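You operate a simulated robot arm through the tools that you are given. There is no shell and no other tool.

You run a simulated robot arm. Do the job below in one go: nothing can be reset, and whatever is moved stays where it is left.

Task
Hook the unit up to the line cabinet and prove each guard on the way.
Fine: Cock and port valve stay shut. Start must refuse with NO FAN; fan on, NO EARTH; earth clip on its bar, NO HOSE; filler coupled, VALVE. Press stop for READY; fan, clip and filler stay on.

It is judged by the outcome, as a careful person would: the job done as asked, and still so three seconds after it is handed in. It fails if anything else is knocked over, pushed out of place, dropped, spilled or broken.

Robot
A 7-joint arm with a two-finger parallel gripper, fixed in place. Base frame: the origin is at the foot of the arm, x ahead of it, y to its left, z up. Units: m, degrees, N and s.
With the tool pointing down near the work surface it reaches from about 0.1 to 0.66 m from the base axis. Its first joint turns from -66.0 to 66.0 degrees. Payload 1.57 kg.
The tool frame sits at the grasp point between the pads (the TCP): z along the fingers, y along the line on which they close. The tips reach 0.03 m beyond it. Largest opening 0.08 m; finger width 0.017, thickness 0.012; the body of the gripper, 0.04 by 0.082 m, starts 0.08 m behind the TCP.
Orientation is that of the tool frame in the base frame, as [roll, pitch, yaw] about the fixed x, y, z axes, in that order (R = Rz(yaw) Ry(pitch) Rx(roll)). With the fingers straight down and closing along the base's y, the tool's x points along the base's -x, its y along +y and its z along -z.

Tools
- The arm moves only by the tool nudge_tool. Its argument "targets" is a list that holds one entry, the list of rows, each a list of 7 numbers: the turn, a rotation vector about the tool's x, y, z in degrees, then the shift along the tool's x, y, z in mm, then the opening, from 0 (shut) to 1 (fully open). In form: [[[ax, ay, az, dx, dy, dz, jaw], ...]]. A call has 1 to 20 rows; each row shifts and turns the commanded pose from where the row before left it, along the tool's axes as they then stand. A row lasts 0.2 s, in which the tool goes at most 0.05 m and 8.6 degrees; a call with a longer step from one row to the next is refused whole, and so is a gripper value outside its range. Where a pose cannot be reached the arm comes as near as it can. A force on the tool above 40 N (or 10 N above the force at the start of the call, whichever is more), or a blocked arm, ends the call early, and 0.2 s more pass. The fingers move at their own pace (about 0.072 m/s each) and stop on an object; they squeeze with about 22 N. The grip force told is the motor's: it shows also when the fingers shut on nothing. Time passes only in rows, and 0.2 s behind the last, so rows that do not move let the fingers close. It gives the time, the measured TCP pose, the force on the tool (base axes), the opening and the grip force at its end, in the units of the frame above (readings bear some noise), with the torque about the TCP (base axes, N m) and any sound that the robot's microphone picked up.
- Cameras (640 x 400 px; columns grow to the right, rows downward): "scene" is fixed at [0.0697, 0.4383, 1.4459]; the picture's right is [-0.67, -0.74, 0.00], its down [-0.27, 0.24, -0.93] and it looks along [0.69, -0.63, -0.36] (base axes); focal length 246 px, centre (320, 200). "wrist" rides on the gripper at [0.072, -0.007, -0.122] in the tool frame; the picture's right is [0.09, 1.00, 0.00], its down [-0.84, 0.08, -0.54] and it looks along [-0.54, 0.05, 0.84] (tool axes); focal length 238 px, centre (320, 200). There is no depth. A picture from a camera that has moved, and an enlarged one, comes with that camera's place and axes in the base frame and with its lens.
- capture(camera): a new picture of that camera. The clock stands still meanwhile.
- enlarge(camera, box): a new picture of the part [left, top, right, bottom] of that camera's present view, enlarged. The clock stands still meanwhile.
- sign_off(): hands the job in; it is judged then, once.

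Places have to be worked out from the pictures, the camera data and where the tool is seen. Open the gripper and draw the arm clear of the work before you hand the job in, unless the task says otherwise.

The tools are called after "Emit:" by a JSON object that holds its "op" and its "data". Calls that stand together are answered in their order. nudge_tool: Moves the arm, as the interface text tells. Its arguments: {"type":"object","properties":{"targets":{"type":"array","items":{"type":"array","items":{"type":"array","items":{"type":"number"}}}}},"required":["targets"]} The other tools are called the same way: capture (camera) takes a picture; enlarge (camera, box) takes an enlarged picture of a part of a camera's view; sign_off () hands the job in.

At the start:

```text
clock: 0.0
eef_pos: [0.2832, -0.141, 1.3046]
tool_rot: [180.0, 0.0, -179.9]
ft_force: [-0.5, -0.1, 0.8]
moment: [0.02, 0.0, 0.01]
gripper_width: 0.0799
finger_force: 0.0
```

scene: 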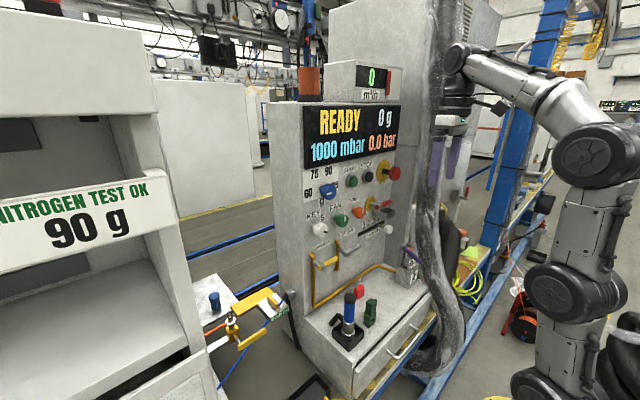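
wrist: 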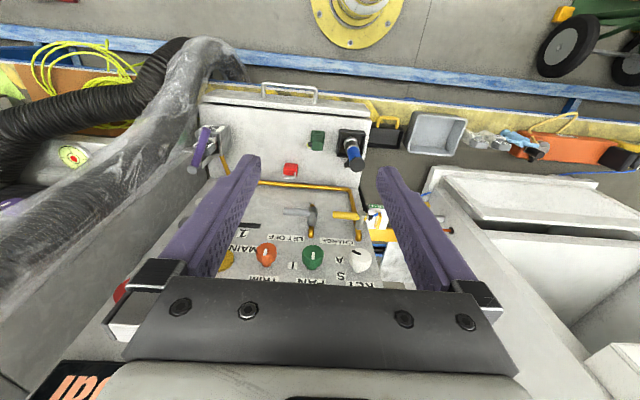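

The scene shows a filling machine with a panel, knobs, a shelf with a couple of fittings, and a unit at the left. I take enlarged pictures to read labels before moving anything.

Emit:
{"op": "enlarge", "data": {"camera": "scene", "box": [290, 90, 430, 180]}}

Emit:
{"op": "enlarge", "data": {"camera": "scene", "box": [290, 160, 430, 250]}}

Emit:
{"op": "enlarge", "data": {"camera": "scene", "box": [280, 230, 440, 390]}}

Emit:
{"op": "enlarge", "data": {"camera": "scene", "box": [180, 260, 320, 370]}}

Emit:
{"op": "enlarge", "data": {"camera": "wrist", "box": [180, 80, 440, 300]}}

```text
4.44 times, centred on (360, 135) of scene
camera zoom: at [0.0697, 0.4383, 1.4459], right [-0.67, -0.74, 0.0], down [-0.27, 0.24, -0.93], along [0.69, -0.63, -0.36], focal length 1096 px, centre (142, 489)
```

zoom: 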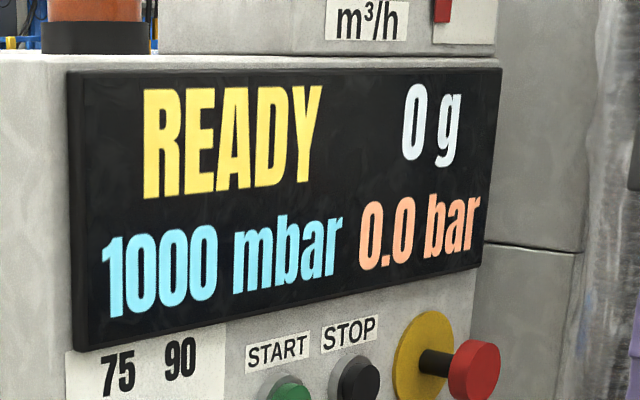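

```text
4.44 times, centred on (360, 205) of scene
camera zoom: at [0.0697, 0.4383, 1.4459], right [-0.67, -0.74, 0.0], down [-0.27, 0.24, -0.93], along [0.69, -0.63, -0.36], focal length 1096 px, centre (142, 178)
```

zoom: 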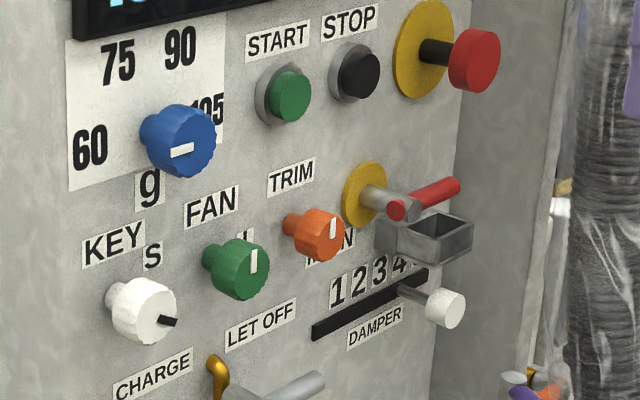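

```text
2.50 times, centred on (360, 310) of scene
camera zoom: at [0.0697, 0.4383, 1.4459], right [-0.67, -0.74, 0.0], down [-0.27, 0.24, -0.93], along [0.69, -0.63, -0.36], focal length 616 px, centre (220, -75)
```

zoom: 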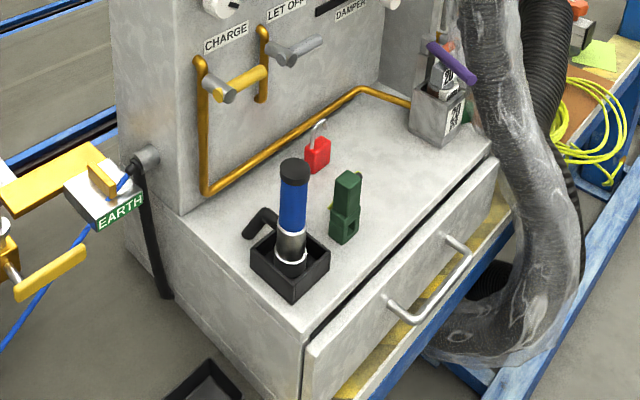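

```text
3.64 times, centred on (250, 315) of scene
camera zoom: at [0.0697, 0.4383, 1.4459], right [-0.67, -0.74, 0.0], down [-0.27, 0.24, -0.93], along [0.69, -0.63, -0.36], focal length 896 px, centre (574, -218)
```

zoom: 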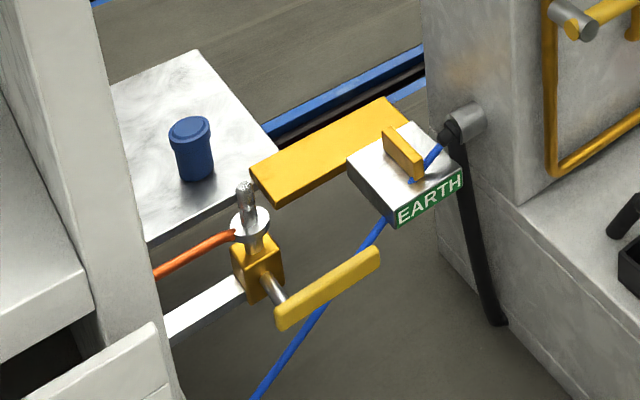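

```text
1.82 times, centred on (310, 190) of wrist
camera zoom: at [0.2136, -0.1483, 1.4273], right [-0.09, 1.0, 0.0], down [0.84, 0.08, 0.54], along [0.54, 0.05, -0.84], focal length 433 px, centre (338, 218)
```

zoom: 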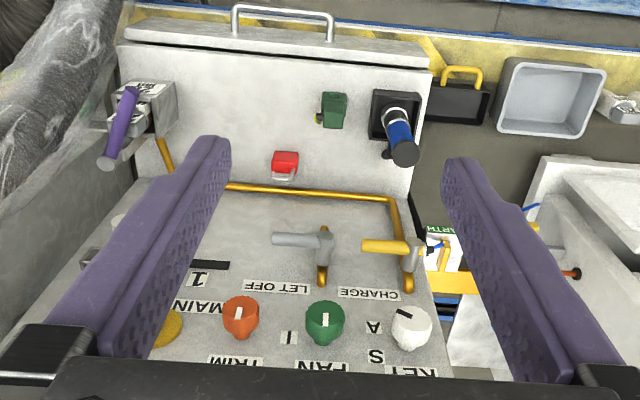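

The panel appears to face the robot at about x≈0.6 m (FAN knob triangulates to ≈(0.586,-0.131,1.07)). I look closer at more parts before planning.

Emit:
{"op": "enlarge", "data": {"camera": "scene", "box": [300, 170, 350, 240]}}

Emit:
{"op": "enlarge", "data": {"camera": "scene", "box": [340, 55, 410, 105]}}

Emit:
{"op": "enlarge", "data": {"camera": "scene", "box": [330, 150, 410, 250]}}

Emit:
{"op": "enlarge", "data": {"camera": "wrist", "box": [340, 180, 460, 290]}}

Emit:
{"op": "enlarge", "data": {"camera": "wrist", "box": [200, 200, 400, 300]}}

Emit:
{"op": "enlarge", "data": {"camera": "wrist", "box": [180, 90, 400, 200]}}

Emit:
{"op": "enlarge", "data": {"camera": "scene", "box": [220, 280, 300, 350]}}

```text
5.71 times, centred on (325, 205) of scene
camera zoom: at [0.0697, 0.4383, 1.4459], right [-0.67, -0.74, 0.0], down [-0.27, 0.24, -0.93], along [0.69, -0.63, -0.36], focal length 1409 px, centre (291, 171)
```

zoom: 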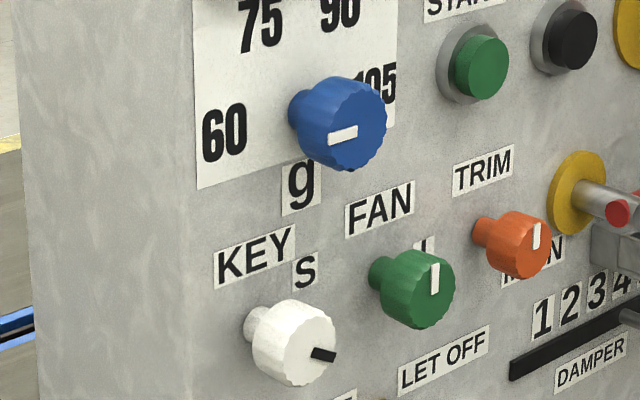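

```text
8.00 times, centred on (375, 80) of scene
camera zoom: at [0.0697, 0.4383, 1.4459], right [-0.67, -0.74, 0.0], down [-0.27, 0.24, -0.93], along [0.69, -0.63, -0.36], focal length 1972 px, centre (-120, 1160)
```

zoom: 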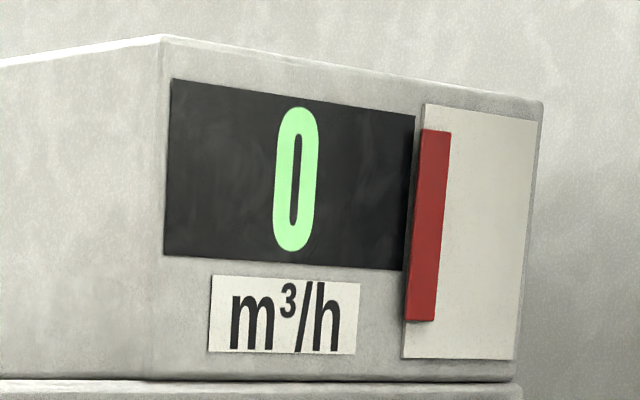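

```text
4.00 times, centred on (370, 200) of scene
camera zoom: at [0.0697, 0.4383, 1.4459], right [-0.67, -0.74, 0.0], down [-0.27, 0.24, -0.93], along [0.69, -0.63, -0.36], focal length 986 px, centre (120, 200)
```

zoom: 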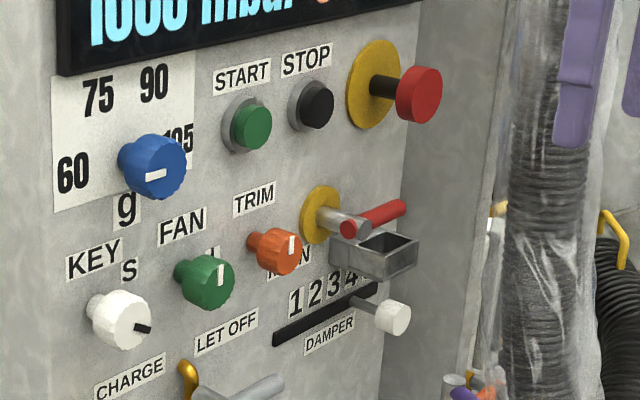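

```text
3.64 times, centred on (400, 235) of wrist
camera zoom: at [0.2136, -0.1483, 1.4273], right [-0.09, 1.0, 0.0], down [0.84, 0.08, 0.54], along [0.54, 0.05, -0.84], focal length 867 px, centre (29, 73)
```

zoom: 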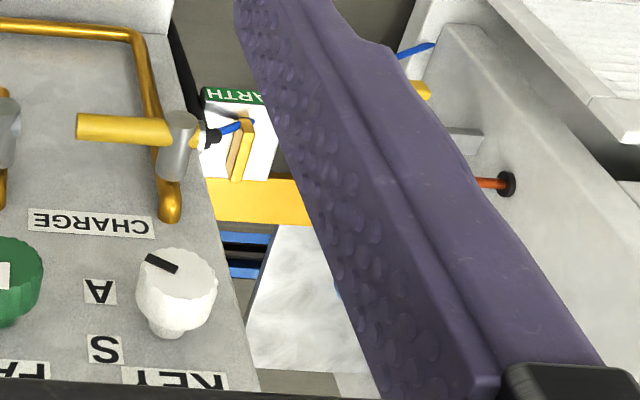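

```text
3.20 times, centred on (300, 250) of wrist
camera zoom: at [0.2136, -0.1483, 1.4273], right [-0.09, 1.0, 0.0], down [0.84, 0.08, 0.54], along [0.54, 0.05, -0.84], focal length 763 px, centre (384, 40)
```

zoom: 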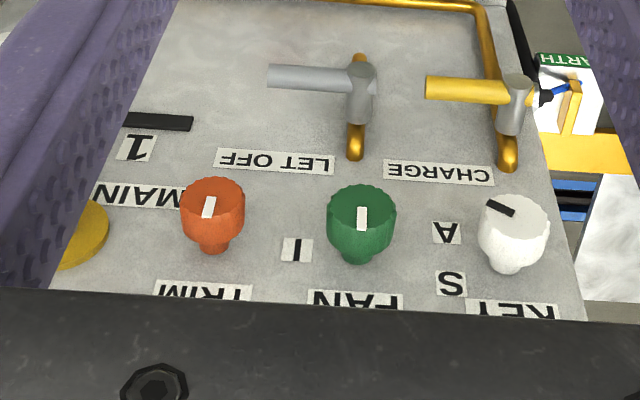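

```text
2.91 times, centred on (290, 145) of wrist
camera zoom: at [0.2136, -0.1483, 1.4273], right [-0.09, 1.0, 0.0], down [0.84, 0.08, 0.54], along [0.54, 0.05, -0.84], focal length 693 px, centre (407, 360)
```

zoom: 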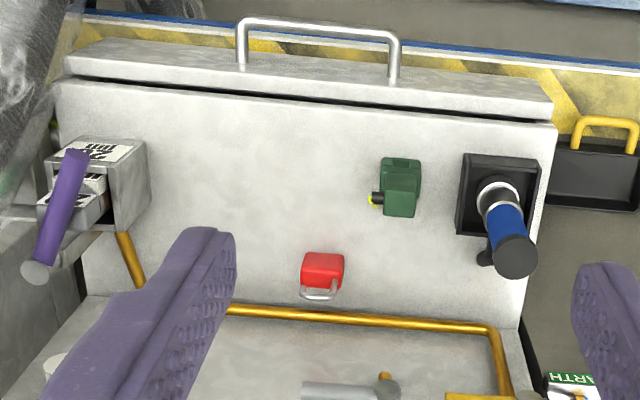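

```text
5.71 times, centred on (260, 315) of scene
camera zoom: at [0.0697, 0.4383, 1.4459], right [-0.67, -0.74, 0.0], down [-0.27, 0.24, -0.93], along [0.69, -0.63, -0.36], focal length 1409 px, centre (663, -457)
```

zoom: 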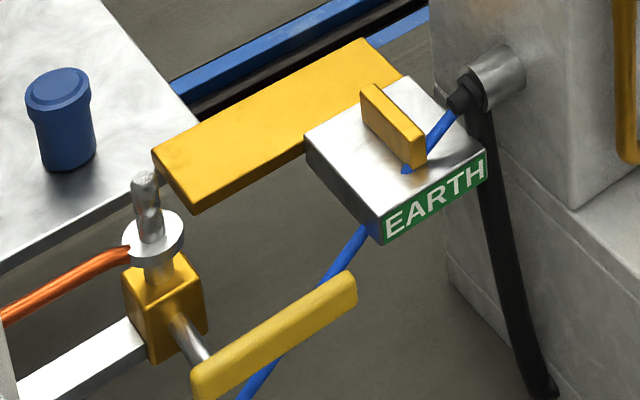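

The earth clip area triangulates to about (0.70, 0.10, 0.78) and the unit's port lies further left. I move the tool a little to the left at its safe height to get a clear wrist view of that area.

Emit:
{"op": "nudge_tool", "data": {"targets": [[[0, 0, 0, 0, 40, 0, 1], [0, 0, 0, 0, 40, 0, 1], [0, 0, 0, 0, 40, 0, 1], [0, 0, 0, 0, 30, 0, 1], [0, 0, 0, 0, 0, 0, 1]]]}}

Emit:
{"op": "capture", "data": {"camera": "wrist"}}

Emit:
{"op": "capture", "data": {"camera": "scene"}}

```text
clock: 1.2
eef_pos: [0.2842, 0.0091, 1.3047]
tool_rot: [-180.0, -0.1, 179.9]
ft_force: [0.7, 0.6, 0.4]
moment: [0.01, -0.03, 0.01]
gripper_width: 0.0801
finger_force: 0.1
```

```text
taken
camera wrist: at [0.214, 0.0027, 1.4279], right [-0.09, 1.0, 0.0], down [0.84, 0.08, 0.54], along [0.54, 0.05, -0.84], focal length 238 px, centre (320, 200)
```

wrist: 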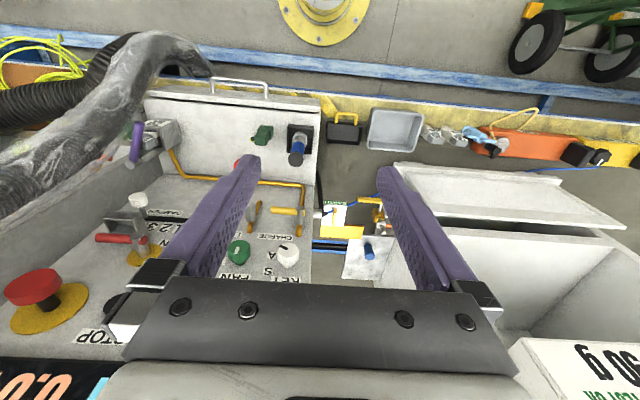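

```text
taken
```

scene: 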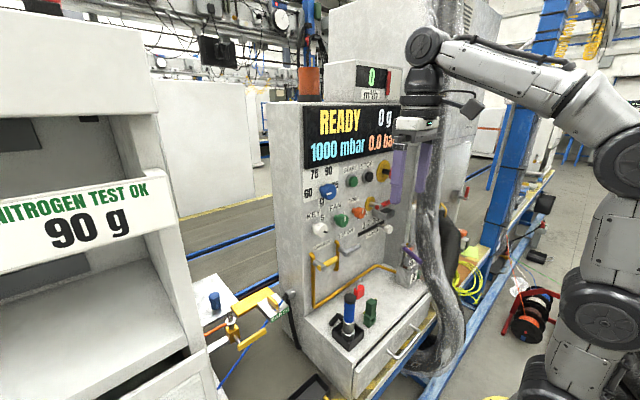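

The tool is well clear of the cabinet; I enlarge the earth/port area and the panel from this view.

Emit:
{"op": "enlarge", "data": {"camera": "wrist", "box": [300, 180, 400, 290]}}

Emit:
{"op": "enlarge", "data": {"camera": "wrist", "box": [220, 110, 340, 200]}}

Emit:
{"op": "enlarge", "data": {"camera": "wrist", "box": [60, 100, 200, 260]}}

Emit:
{"op": "enlarge", "data": {"camera": "wrist", "box": [320, 90, 480, 190]}}

```text
3.64 times, centred on (350, 235) of wrist
camera zoom: at [0.214, 0.0027, 1.4279], right [-0.09, 1.0, 0.0], down [0.84, 0.08, 0.54], along [0.54, 0.05, -0.84], focal length 867 px, centre (211, 73)
```

zoom: 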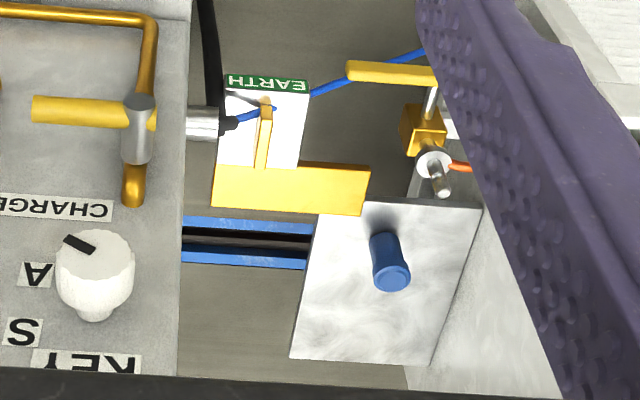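

```text
4.44 times, centred on (280, 155) of wrist
camera zoom: at [0.214, 0.0027, 1.4279], right [-0.09, 1.0, 0.0], down [0.84, 0.08, 0.54], along [0.54, 0.05, -0.84], focal length 1059 px, centre (498, 400)
```

zoom: 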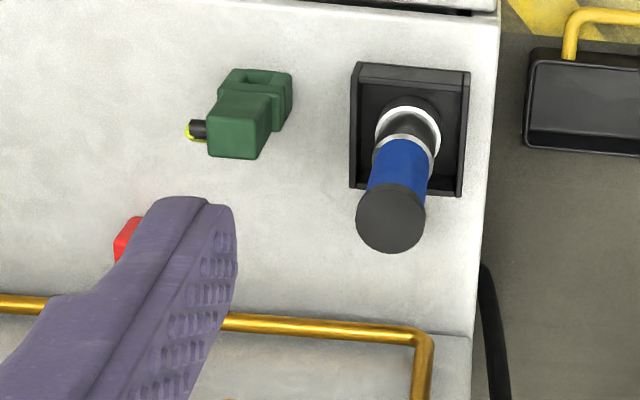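

```text
2.50 times, centred on (130, 180) of wrist
camera zoom: at [0.214, 0.0027, 1.4279], right [-0.09, 1.0, 0.0], down [0.84, 0.08, 0.54], along [0.54, 0.05, -0.84], focal length 596 px, centre (795, 250)
```

zoom: 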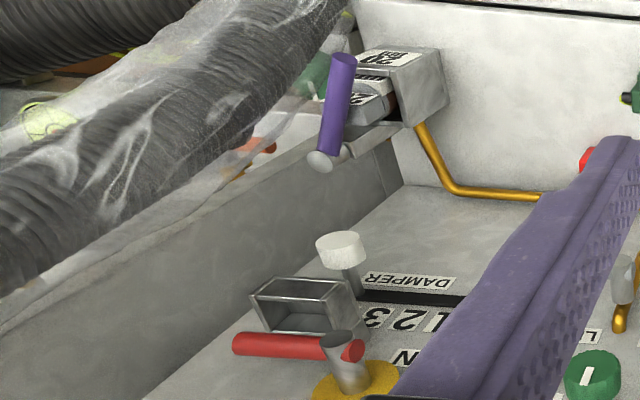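

```text
4.00 times, centred on (400, 140) of wrist
camera zoom: at [0.214, 0.0027, 1.4279], right [-0.09, 1.0, 0.0], down [0.84, 0.08, 0.54], along [0.54, 0.05, -0.84], focal length 953 px, centre (0, 440)
```

zoom: 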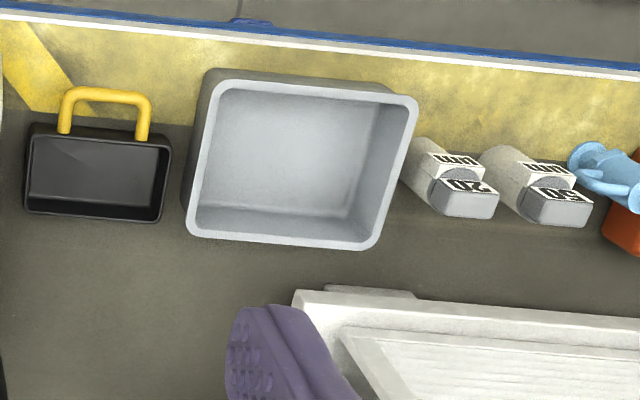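

The port nipple triangulates to about (0.70, 0.25, 0.845) and the earth tab to about (0.70, 0.096, 0.78). I move in closer over the gap between cabinet and unit for a better look at the earth parts.

Emit:
{"op": "nudge_tool", "data": {"targets": [[[0, 0, 0, -23.7, 15.9, 32.1, 1], [0, 0, 0, -23.7, 15.9, 32.1, 1], [0, 0, 0, -23.7, 15.9, 32.1, 1], [0, 0, 0, -23.7, 15.9, 32.1, 1], [0, 0, 0, -23.7, 15.9, 32.1, 1], [0, 0, 0, -23.7, 15.9, 32.1, 1], [0, 0, 0, -23.7, 15.9, 32.1, 1], [0, 0, 0, 0, 0, 0, 1]]]}}

Emit:
{"op": "capture", "data": {"camera": "wrist"}}

Emit:
{"op": "capture", "data": {"camera": "scene"}}

```text
clock: 3.0
eef_pos: [0.4512, 0.1213, 1.0797]
tool_rot: [-180.0, 0.1, 180.0]
ft_force: [0.0, -0.5, 0.5]
moment: [0.0, 0.03, 0.01]
gripper_width: 0.08
finger_force: 0.1
```

```text
taken
camera wrist: at [0.3804, 0.1148, 1.2027], right [-0.09, 1.0, 0.0], down [0.84, 0.08, 0.54], along [0.54, 0.05, -0.84], focal length 238 px, centre (320, 200)
```

wrist: 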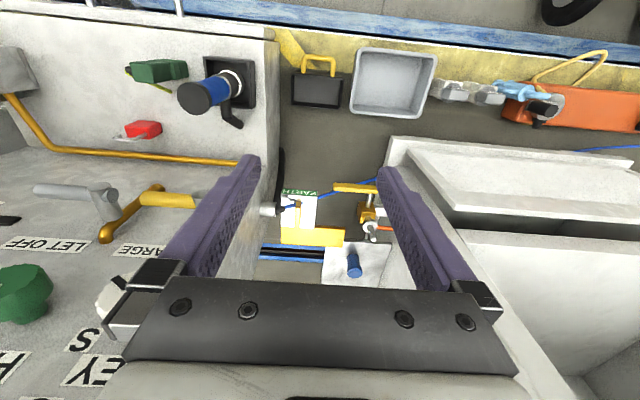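

```text
taken
```

scene: 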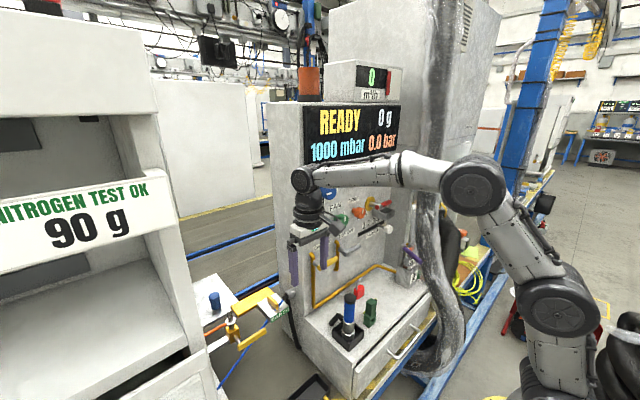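

The arm is now near the gap; I enlarge the earth and port parts in detail.

Emit:
{"op": "enlarge", "data": {"camera": "wrist", "box": [250, 175, 350, 255]}}

Emit:
{"op": "enlarge", "data": {"camera": "wrist", "box": [310, 170, 410, 290]}}

Emit:
{"op": "enlarge", "data": {"camera": "wrist", "box": [110, 40, 280, 170]}}

Emit:
{"op": "enlarge", "data": {"camera": "wrist", "box": [0, 150, 250, 400]}}

```text
5.00 times, centred on (300, 215) of wrist
camera zoom: at [0.3804, 0.1148, 1.2027], right [-0.09, 1.0, 0.0], down [0.84, 0.08, 0.54], along [0.54, 0.05, -0.84], focal length 1192 px, centre (420, 125)
```

zoom: 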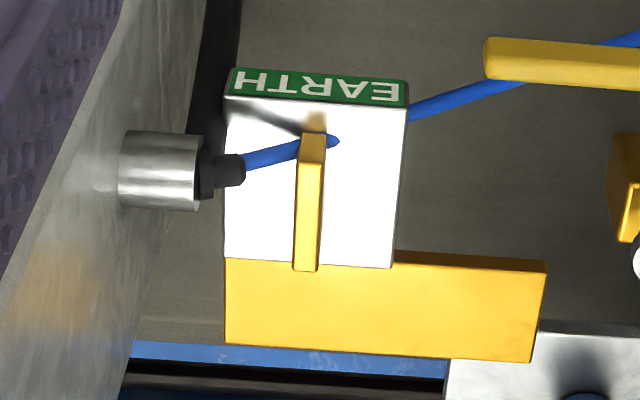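

```text
3.33 times, centred on (360, 230) of wrist
camera zoom: at [0.3804, 0.1148, 1.2027], right [-0.09, 1.0, 0.0], down [0.84, 0.08, 0.54], along [0.54, 0.05, -0.84], focal length 794 px, centre (187, 100)
```

zoom: 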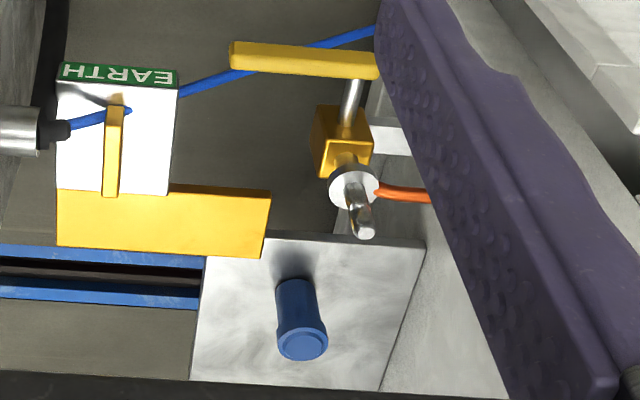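

```text
3.08 times, centred on (195, 105) of wrist
camera zoom: at [0.3804, 0.1148, 1.2027], right [-0.09, 1.0, 0.0], down [0.84, 0.08, 0.54], along [0.54, 0.05, -0.84], focal length 733 px, centre (705, 492)
```

zoom: 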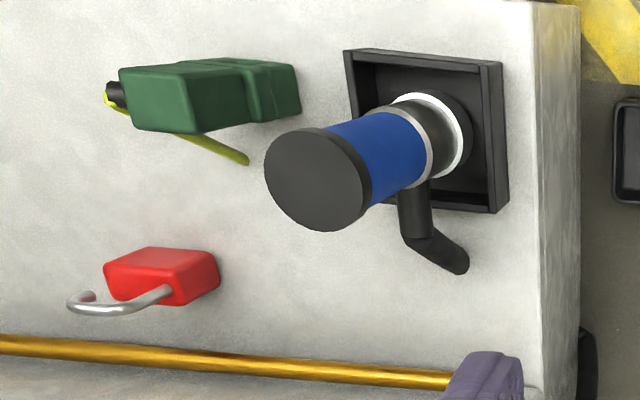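

```text
1.60 times, centred on (125, 275) of wrist
camera zoom: at [0.3804, 0.1148, 1.2027], right [-0.09, 1.0, 0.0], down [0.84, 0.08, 0.54], along [0.54, 0.05, -0.84], focal length 381 px, centre (632, 80)
```

zoom: 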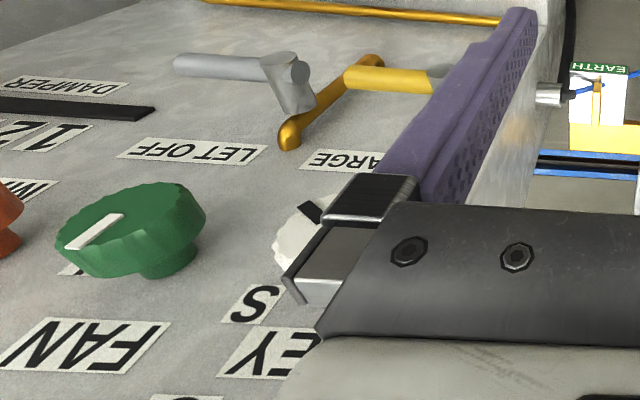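

The earth tab sits on a white box labelled EARTH with a yellow slab behind; I need another angle to tell the clip from its bar. I lower a bit and tilt the tool forward 40° to look more horizontally.

Emit:
{"op": "nudge_tool", "data": {"targets": [[[0, 0, 0, 0, -5, 40, 1], [0, 0, 0, 0, -5, 40, 1], [0, 0, 0, 0, -5, 40, 1], [0, -8, 0, 0, 0, 0, 1], [0, -8, 0, 0, 0, 0, 1], [0, -8, 0, 0, 0, 0, 1], [0, -8, 0, 0, 0, 0, 1], [0, -8, 0, 0, 0, 0, 1], [0, 0, 0, 0, 0, 0, 1]]]}}

Emit:
{"op": "capture", "data": {"camera": "wrist"}}

Emit:
{"op": "capture", "data": {"camera": "scene"}}

```text
clock: 5.0
eef_pos: [0.45, 0.1063, 0.9609]
tool_rot: [179.9, 40.2, -179.9]
ft_force: [-0.2, -0.1, 0.2]
moment: [0.03, -0.01, -0.02]
gripper_width: 0.08
finger_force: 0.0
```

```text
taken
camera wrist: at [0.3179, 0.0983, 1.0083], right [-0.07, 1.0, -0.06], down [0.29, 0.08, 0.95], along [0.95, 0.05, -0.3], focal length 238 px, centre (320, 200)
```

wrist: 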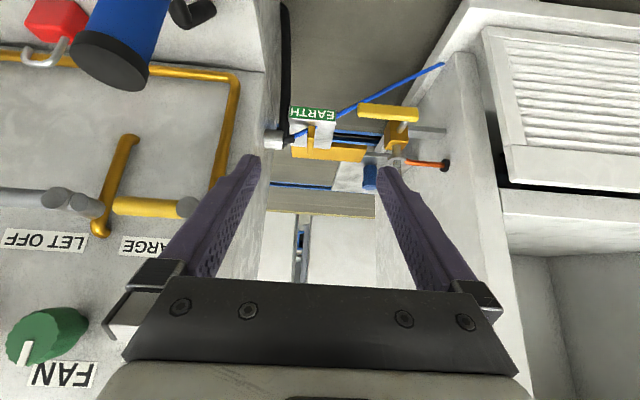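

```text
taken
```

scene: 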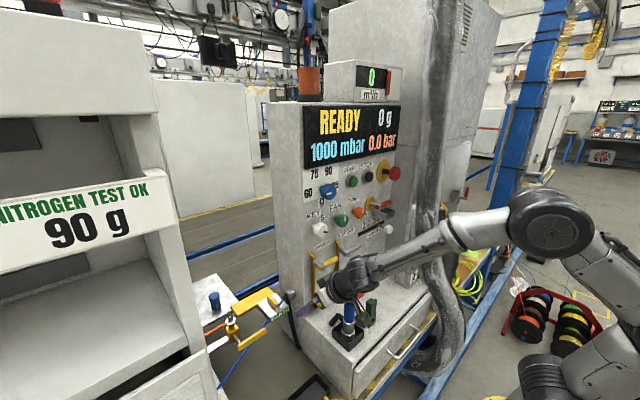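

Emit:
{"op": "enlarge", "data": {"camera": "wrist", "box": [250, 80, 390, 200]}}

Emit:
{"op": "enlarge", "data": {"camera": "wrist", "box": [320, 60, 480, 200]}}

Emit:
{"op": "enlarge", "data": {"camera": "wrist", "box": [0, 0, 250, 150]}}

```text
3.33 times, centred on (320, 140) of wrist
camera zoom: at [0.3179, 0.0983, 1.0083], right [-0.07, 1.0, -0.06], down [0.29, 0.08, 0.95], along [0.95, 0.05, -0.3], focal length 794 px, centre (320, 400)
```

zoom: 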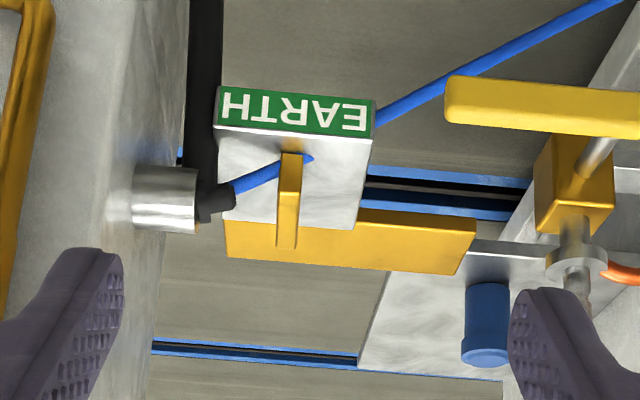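

```text
2.86 times, centred on (400, 130) of wrist
camera zoom: at [0.3179, 0.0983, 1.0083], right [-0.07, 1.0, -0.06], down [0.29, 0.08, 0.95], along [0.95, 0.05, -0.3], focal length 681 px, centre (91, 400)
```

zoom: 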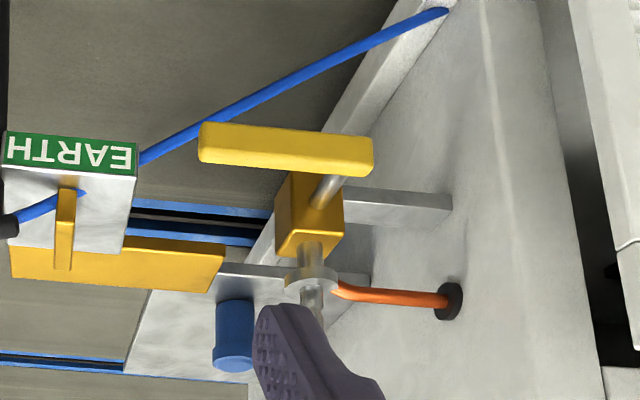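

```text
2.56 times, centred on (125, 75) of wrist
camera zoom: at [0.3179, 0.0983, 1.0083], right [-0.07, 1.0, -0.06], down [0.29, 0.08, 0.95], along [0.95, 0.05, -0.3], focal length 610 px, centre (819, 520)
```

zoom: 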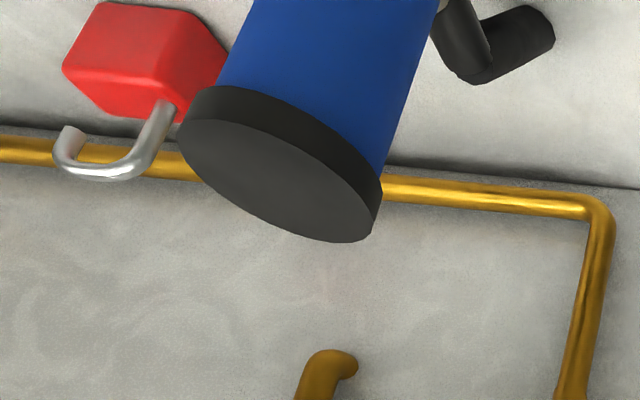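

The EARTH plate (top z≈0.764, x 0.65–0.74, y 0.055–0.135) carries a tilted yellow fin with a blue lead, and it is tied to the unit. I move closer to see exactly what is clip, rest and bar.

Emit:
{"op": "nudge_tool", "data": {"targets": [[[0, 0, 0, -19, 3.5, 35.6, 1], [0, 0, 0, -19, 3.5, 35.6, 1], [0, 0, 0, -19, 3.5, 35.6, 1], [0, 0, 0, -19, 3.5, 35.6, 1], [0, 0, 0, 0, 0, 0, 1]]]}}

Emit:
{"op": "enlarge", "data": {"camera": "wrist", "box": [200, 20, 440, 220]}}

Emit:
{"op": "capture", "data": {"camera": "wrist"}}

Emit:
{"op": "enlarge", "data": {"camera": "scene", "box": [210, 220, 410, 350]}}

```text
clock: 6.2
eef_pos: [0.6016, 0.1171, 0.9012]
tool_rot: [179.9, 39.9, 180.0]
ft_force: [0.4, 0.0, 0.5]
moment: [0.01, 0.03, 0.05]
gripper_width: 0.0799
finger_force: 0.1
```

```text
2.00 times, centred on (320, 120) of wrist
camera zoom: at [0.4688, 0.111, 0.948], right [-0.07, 1.0, -0.06], down [0.29, 0.08, 0.95], along [0.95, 0.05, -0.3], focal length 477 px, centre (320, 360)
```

zoom: 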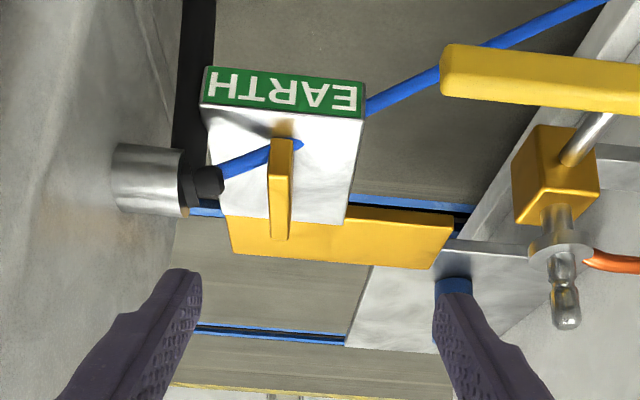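

```text
taken
camera wrist: at [0.4688, 0.111, 0.948], right [-0.07, 1.0, -0.06], down [0.29, 0.08, 0.95], along [0.95, 0.05, -0.3], focal length 238 px, centre (320, 200)
```

wrist: 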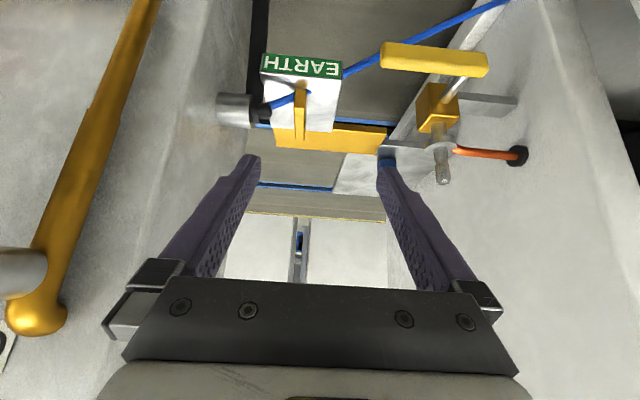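

```text
3.08 times, centred on (310, 285) of scene
camera zoom: at [0.0697, 0.4383, 1.4459], right [-0.67, -0.74, 0.0], down [-0.27, 0.24, -0.93], along [0.69, -0.63, -0.36], focal length 758 px, centre (351, -62)
```

zoom: 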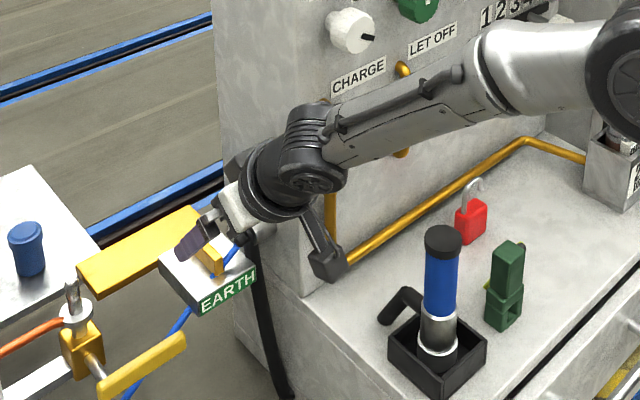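

I look closer at the stub on the cabinet's side and the fin from this viewpoint.

Emit:
{"op": "enlarge", "data": {"camera": "wrist", "box": [210, 40, 350, 160]}}

Emit:
{"op": "enlarge", "data": {"camera": "wrist", "box": [370, 0, 550, 200]}}

Emit:
{"op": "enlarge", "data": {"camera": "scene", "box": [265, 270, 315, 350]}}

Emit:
{"op": "enlarge", "data": {"camera": "scene", "box": [190, 270, 290, 390]}}

```text
3.33 times, centred on (280, 100) of wrist
camera zoom: at [0.4688, 0.111, 0.948], right [-0.07, 1.0, -0.06], down [0.29, 0.08, 0.95], along [0.95, 0.05, -0.3], focal length 794 px, centre (453, 533)
```

zoom: 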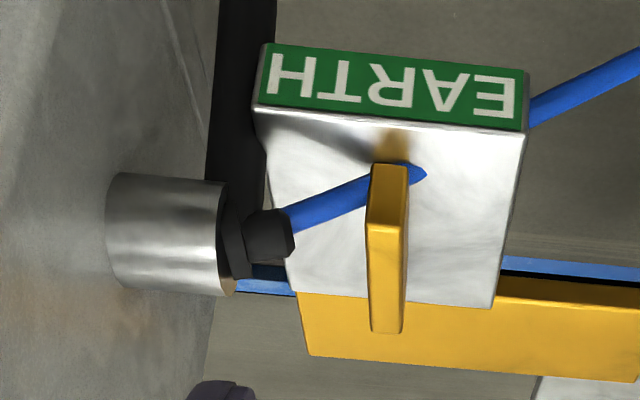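

```text
2.00 times, centred on (460, 100) of wrist
camera zoom: at [0.4688, 0.111, 0.948], right [-0.07, 1.0, -0.06], down [0.29, 0.08, 0.95], along [0.95, 0.05, -0.3], focal length 477 px, centre (40, 400)
```

zoom: 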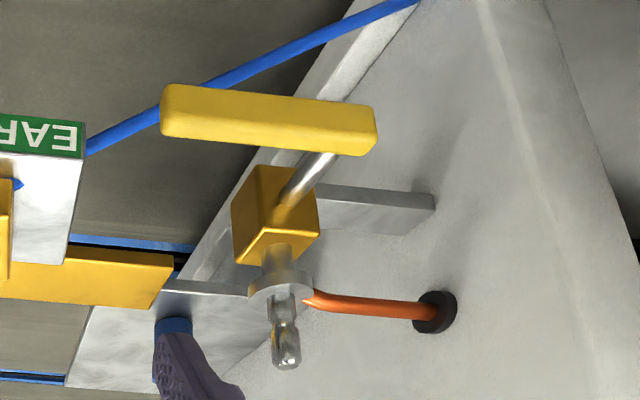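

```text
5.00 times, centred on (290, 310) of scene
camera zoom: at [0.0697, 0.4383, 1.4459], right [-0.67, -0.74, 0.0], down [-0.27, 0.24, -0.93], along [0.69, -0.63, -0.36], focal length 1233 px, centre (470, -350)
```

zoom: 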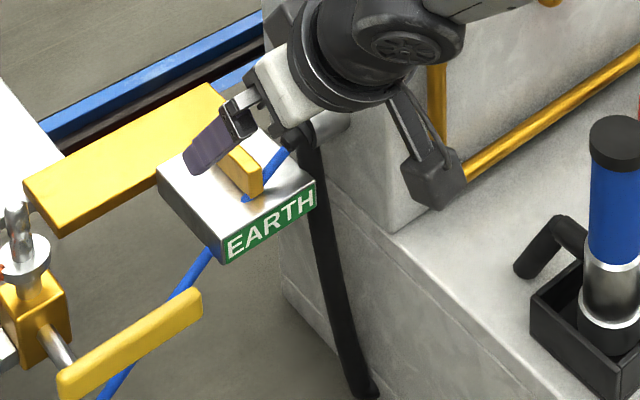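

```text
3.33 times, centred on (240, 330) of scene
camera zoom: at [0.0697, 0.4383, 1.4459], right [-0.67, -0.74, 0.0], down [-0.27, 0.24, -0.93], along [0.69, -0.63, -0.36], focal length 822 px, centre (587, -233)
```

zoom: 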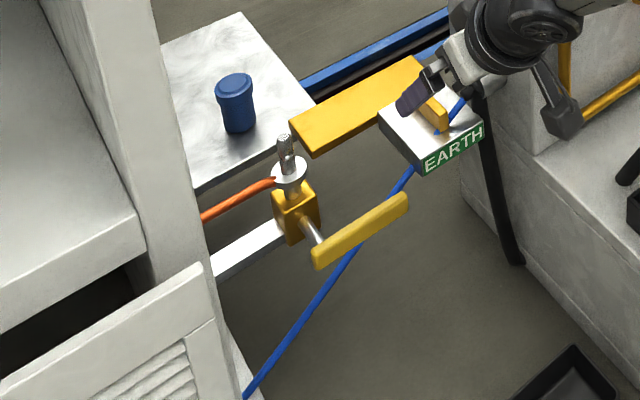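

The blue lead seems to run from a black boot beside the cabinet stub; I want a steeper close view. I raise a little and rotate the tool back to pointing down at this spot.

Emit:
{"op": "nudge_tool", "data": {"targets": [[[0, 0, 0, -13, 0, -15.3, 1], [0, 8, 0, -13, 0, -15.3, 1], [0, 8, 0, 0, 0, 0, 1], [0, 8, 0, 0, 0, 0, 1], [0, 8, 0, 0, 0, 0, 1], [0, 8, 0, 0, 0, 0, 1], [0, 0, 0, 0, 0, 0, 1]]]}}

Emit:
{"op": "capture", "data": {"camera": "wrist"}}

Emit:
{"op": "enlarge", "data": {"camera": "wrist", "box": [230, 120, 400, 270]}}

```text
clock: 7.8
eef_pos: [0.5992, 0.1185, 0.9397]
tool_rot: [180.0, 0.0, 179.9]
ft_force: [-0.6, 0.2, 0.1]
moment: [-0.03, 0.02, -0.02]
gripper_width: 0.0799
finger_force: 0.1
```

```text
taken
camera wrist: at [0.5295, 0.1115, 1.0621], right [-0.09, 1.0, 0.0], down [0.84, 0.08, 0.54], along [0.54, 0.05, -0.84], focal length 238 px, centre (320, 200)
```

wrist: 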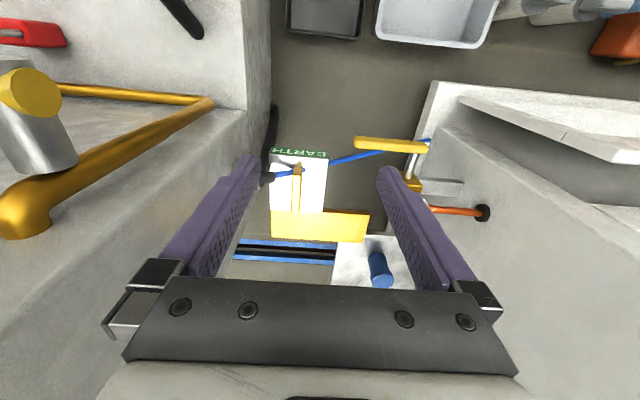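

```text
2.67 times, centred on (315, 195) of wrist
camera zoom: at [0.5295, 0.1115, 1.0621], right [-0.09, 1.0, 0.0], down [0.84, 0.08, 0.54], along [0.54, 0.05, -0.84], focal length 636 px, centre (333, 213)
```

zoom: 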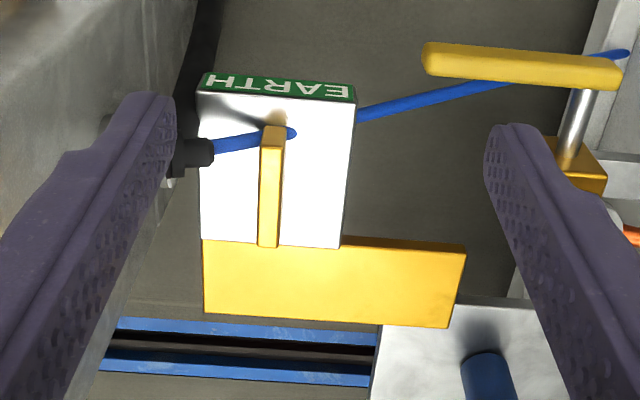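

Looking again, the green block with the green‑yellow lead on the shelf is evidently the earth clip (slotted jaw), and the yellow fin on the EARTH plate (x 0.67–0.728, y≈0.095, top z≈0.79) is its bar. First comes the START test: I back away, rise, and turn the tool to point forward at the panel.

Emit:
{"op": "nudge_tool", "data": {"targets": [[[0, 0, 0, 25, -2.5, -26, 1], [0, 0, 0, 25, -2.5, -26, 1], [0, 0, 0, 25, -2.5, -26, 1], [0, 0, 0, 25, -2.5, -26, 1], [0, 0, 0, 25, -2.5, -26, 1], [0, 0, 0, 25, -2.5, -26, 1], [0, 0, 0, 25, -2.5, -26, 1], [0, 0, 0, 25, -2.5, -26, 1], [0, -8.18, 0, 0, 0, 0, 1], [0, -8.18, 0, 0, 0, 0, 1], [0, -8.18, 0, 0, 0, 0, 1], [0, -8.18, 0, 0, 0, 0, 1], [0, -8.18, 0, 0, 0, 0, 1], [0, -8.18, 0, 0, 0, 0, 1], [0, -8.18, 0, 0, 0, 0, 1], [0, 0, 0, 0, 0, 0, 1]]]}}

Emit:
{"op": "capture", "data": {"camera": "scene"}}

Emit:
{"op": "capture", "data": {"camera": "wrist"}}

```text
clock: 11.2
eef_pos: [0.3989, 0.0996, 1.1473]
tool_rot: [179.9, 57.4, 180.0]
ft_force: [-0.8, -0.2, -0.3]
moment: [0.02, 0.02, 0.01]
gripper_width: 0.08
finger_force: 0.1
```

```text
taken
```

scene: 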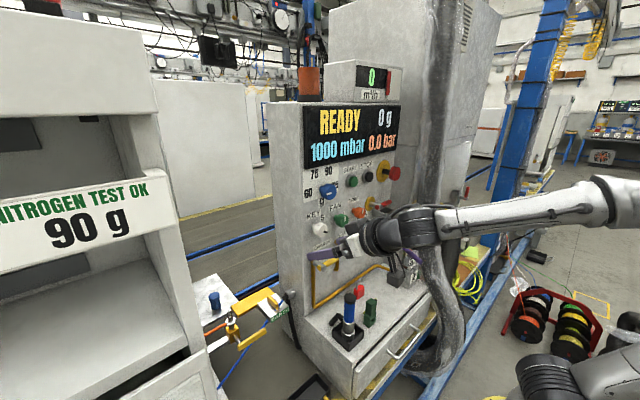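

```text
taken
camera wrist: at [0.2598, 0.0922, 1.1539], right [-0.05, 1.0, -0.08], down [0.0, 0.08, 1.0], along [1.0, 0.05, 0.0], focal length 238 px, centre (320, 200)
```

wrist: 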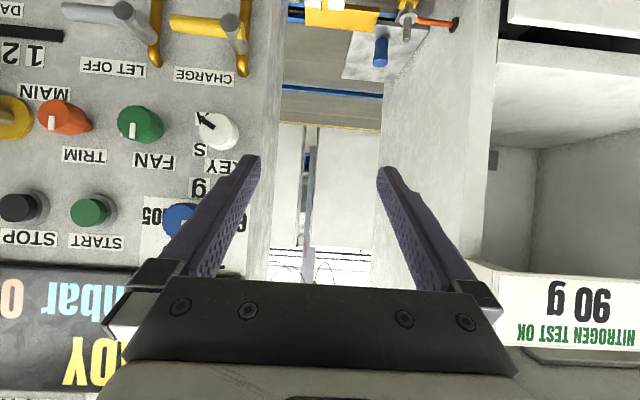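

The wrist camera now looks level at the panel: START ≈ (0.597,-0.20,1.19), FAN ≈ (0.585,-0.14,1.074). I zoom in on the panel controls.

Emit:
{"op": "enlarge", "data": {"camera": "wrist", "box": [0, 80, 250, 260]}}

Emit:
{"op": "enlarge", "data": {"camera": "wrist", "box": [280, 0, 480, 100]}}

Emit:
{"op": "enlarge", "data": {"camera": "wrist", "box": [0, 0, 270, 100]}}

Emit:
{"op": "enlarge", "data": {"camera": "scene", "box": [320, 270, 420, 360]}}

```text
2.22 times, centred on (125, 170) of wrist
camera zoom: at [0.2598, 0.0922, 1.1539], right [-0.05, 1.0, -0.08], down [0.0, 0.08, 1.0], along [1.0, 0.05, 0.0], focal length 530 px, centre (753, 267)
```

zoom: 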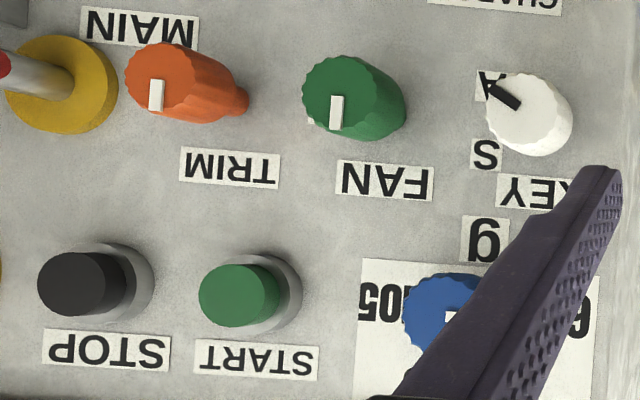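

```text
3.20 times, centred on (380, 50) of wrist
camera zoom: at [0.2598, 0.0922, 1.1539], right [-0.05, 1.0, -0.08], down [0.0, 0.08, 1.0], along [1.0, 0.05, 0.0], focal length 763 px, centre (128, 680)
```

zoom: 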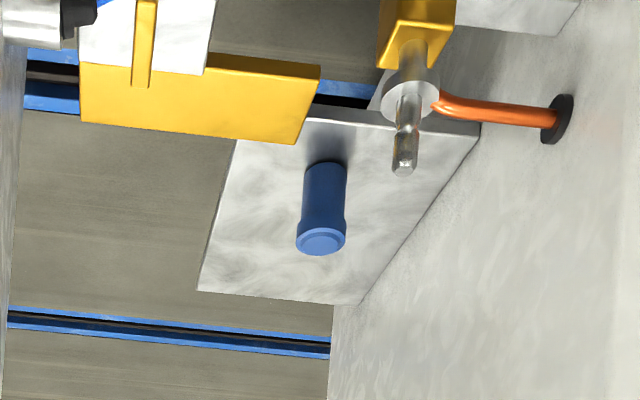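

```text
2.37 times, centred on (135, 50) of wrist
camera zoom: at [0.2598, 0.0922, 1.1539], right [-0.05, 1.0, -0.08], down [0.0, 0.08, 1.0], along [1.0, 0.05, 0.0], focal length 565 px, centre (758, 556)
```

zoom: 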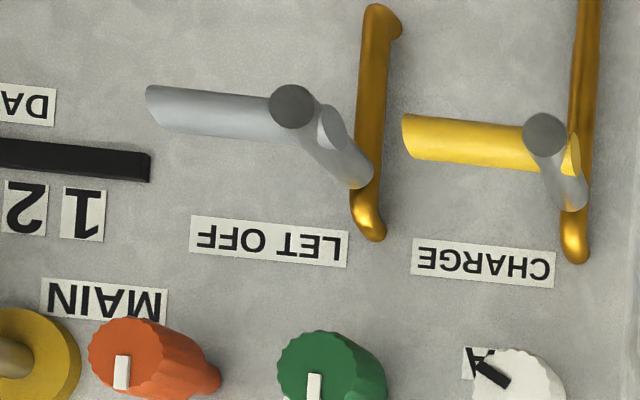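

```text
4.44 times, centred on (370, 315) of scene
camera zoom: at [0.0697, 0.4383, 1.4459], right [-0.67, -0.74, 0.0], down [-0.27, 0.24, -0.93], along [0.69, -0.63, -0.36], focal length 1096 px, centre (98, -311)
```

zoom: 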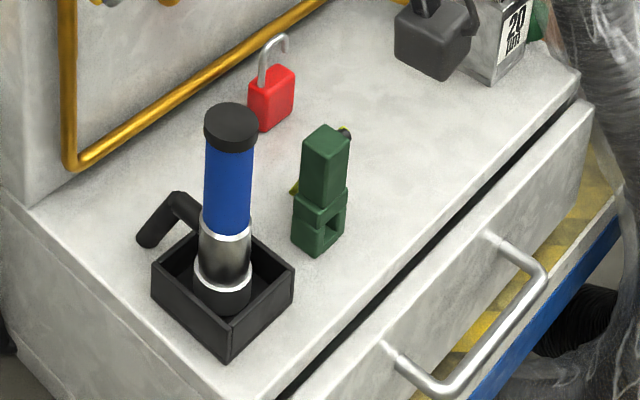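

FAN's pointer is straight up with "I" at 3 o'clock; the key already points to A. I finish the tilt to horizontal, close the fingers and slide over to face START.

Emit:
{"op": "nudge_tool", "data": {"targets": [[[0, -8.15, 0, 0, -40, 0, 1], [0, -8.15, 0, 0, -40, 0, 0.5], [0, -8.15, 0, 0, -40, 0, 0], [0, -8.15, 0, 0, -40, 0, 0], [0, 0, 0, 0, -40, 0, 0], [0, 0, 0, 0, -40, 0, 0], [0, 0, 0, 0, -40, 0, 0], [0, 0, 0, 0, -20, 0, 0], [0, 0, 0, 0, 0, 0, 0]]]}}

Emit:
{"op": "capture", "data": {"camera": "wrist"}}

Emit:
{"op": "capture", "data": {"camera": "scene"}}

```text
clock: 13.2
eef_pos: [0.4005, -0.2022, 1.1479]
tool_rot: [10.4, 90.0, 10.4]
ft_force: [0.2, 0.1, 0.5]
moment: [-0.04, 0.0, -0.01]
gripper_width: 0.0
finger_force: 21.6
```

```text
taken
camera wrist: at [0.2801, -0.2073, 1.077], right [0.0, 1.0, -0.09], down [-0.54, 0.08, 0.84], along [0.84, 0.05, 0.54], focal length 238 px, centre (320, 200)
```

wrist: 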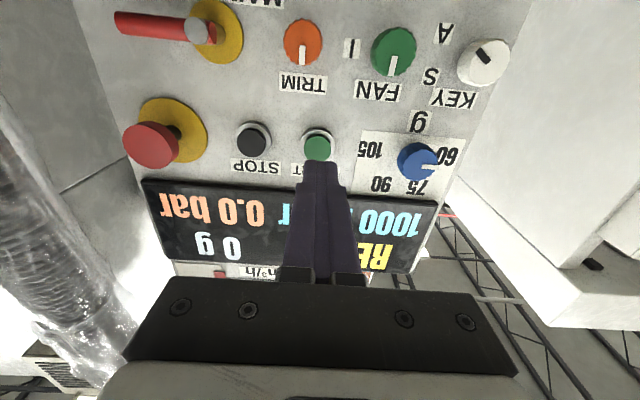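

```text
taken
```

scene: 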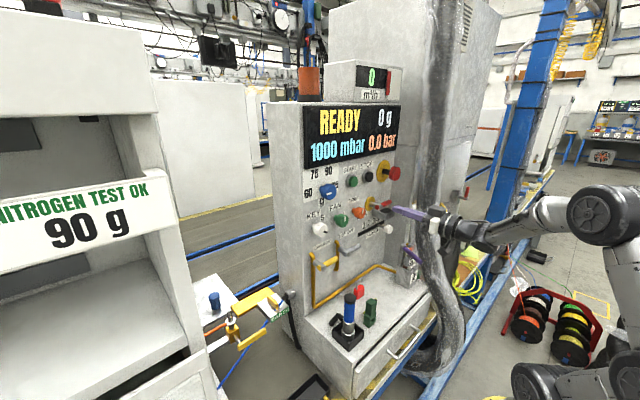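

START lies almost straight ahead (≈ y -0.198, z 1.194). I raise to its height and approach to a few cm before the button.

Emit:
{"op": "nudge_tool", "data": {"targets": [[[0, 0, 0, -45, 4, 0, 0], [0, 0, 0, 0, 0, 40, 0], [0, 0, 0, 0, 0, 40, 0], [0, 0, 0, 0, 0, 40, 0], [0, 0, 0, 0, 0, 0, 0]]]}}

Emit:
{"op": "capture", "data": {"camera": "wrist"}}

Emit:
{"op": "enlarge", "data": {"camera": "scene", "box": [290, 90, 430, 250]}}

```text
clock: 14.4
eef_pos: [0.5206, -0.1979, 1.1926]
tool_rot: [-176.8, 89.9, -176.8]
ft_force: [0.3, -0.1, -0.1]
moment: [0.0, -0.01, 0.02]
gripper_width: 0.0
finger_force: 21.5
```

```text
taken
camera wrist: at [0.4005, -0.2042, 1.1211], right [0.0, 1.0, -0.09], down [-0.54, 0.08, 0.84], along [0.84, 0.05, 0.54], focal length 238 px, centre (320, 200)
```

wrist: 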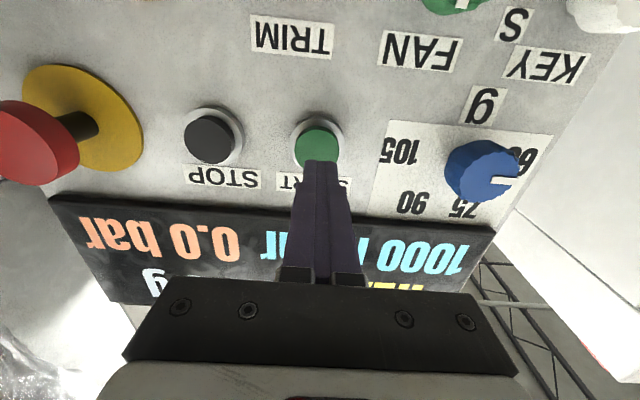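

```text
2.50 times, centred on (360, 170) of scene
camera zoom: at [0.0697, 0.4383, 1.4459], right [-0.67, -0.74, 0.0], down [-0.27, 0.24, -0.93], along [0.69, -0.63, -0.36], focal length 616 px, centre (220, 275)
```

zoom: 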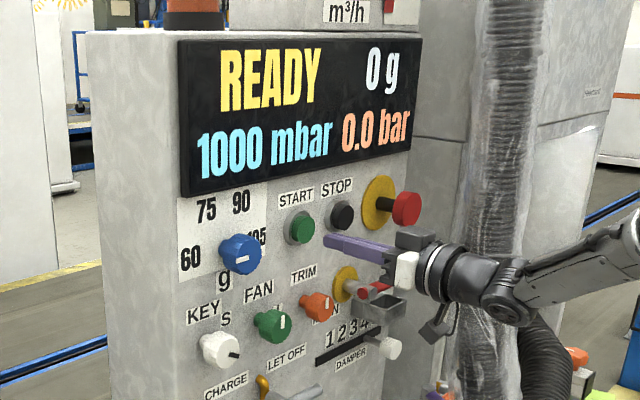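

The closed fingertips line up with START. I push forward in small steps and then back off, watching the force and sound.

Emit:
{"op": "nudge_tool", "data": {"targets": [[[0, 0, 0, 0, 0, 25, 0], [0, 0, 0, 0, 0, 8, 0], [0, 0, 0, 0, 0, 4, 0], [0, 0, 0, 0, 0, 4, 0], [0, 0, 0, 0, 0, 3, 0], [0, 0, 0, 0, 0, 3, 0]]]}}

Emit:
{"op": "capture", "data": {"camera": "wrist"}}

Emit:
{"op": "enlarge", "data": {"camera": "scene", "box": [290, 90, 430, 250]}}

```text
clock: 15.8
eef_pos: [0.5665, -0.1973, 1.1923]
tool_rot: [21.7, 90.0, 21.7]
ft_force: [-17.0, 5.8, 0.4]
moment: [0.05, -0.01, 0.15]
gripper_width: 0.0
finger_force: 21.7
heard: click
```

```text
taken
camera wrist: at [0.4456, -0.2041, 1.1217], right [0.0, 1.0, -0.09], down [-0.54, 0.08, 0.84], along [0.84, 0.05, 0.54], focal length 238 px, centre (320, 200)
```

wrist: 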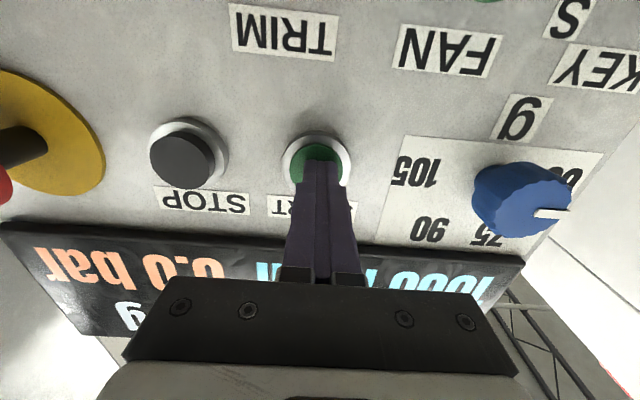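

```text
2.50 times, centred on (360, 170) of scene
camera zoom: at [0.0691, 0.4385, 1.4458], right [-0.67, -0.74, 0.0], down [-0.27, 0.24, -0.93], along [0.69, -0.63, -0.36], focal length 616 px, centre (220, 275)
```

zoom: 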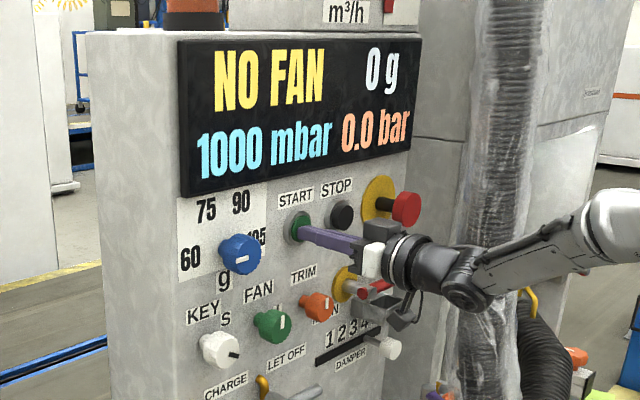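

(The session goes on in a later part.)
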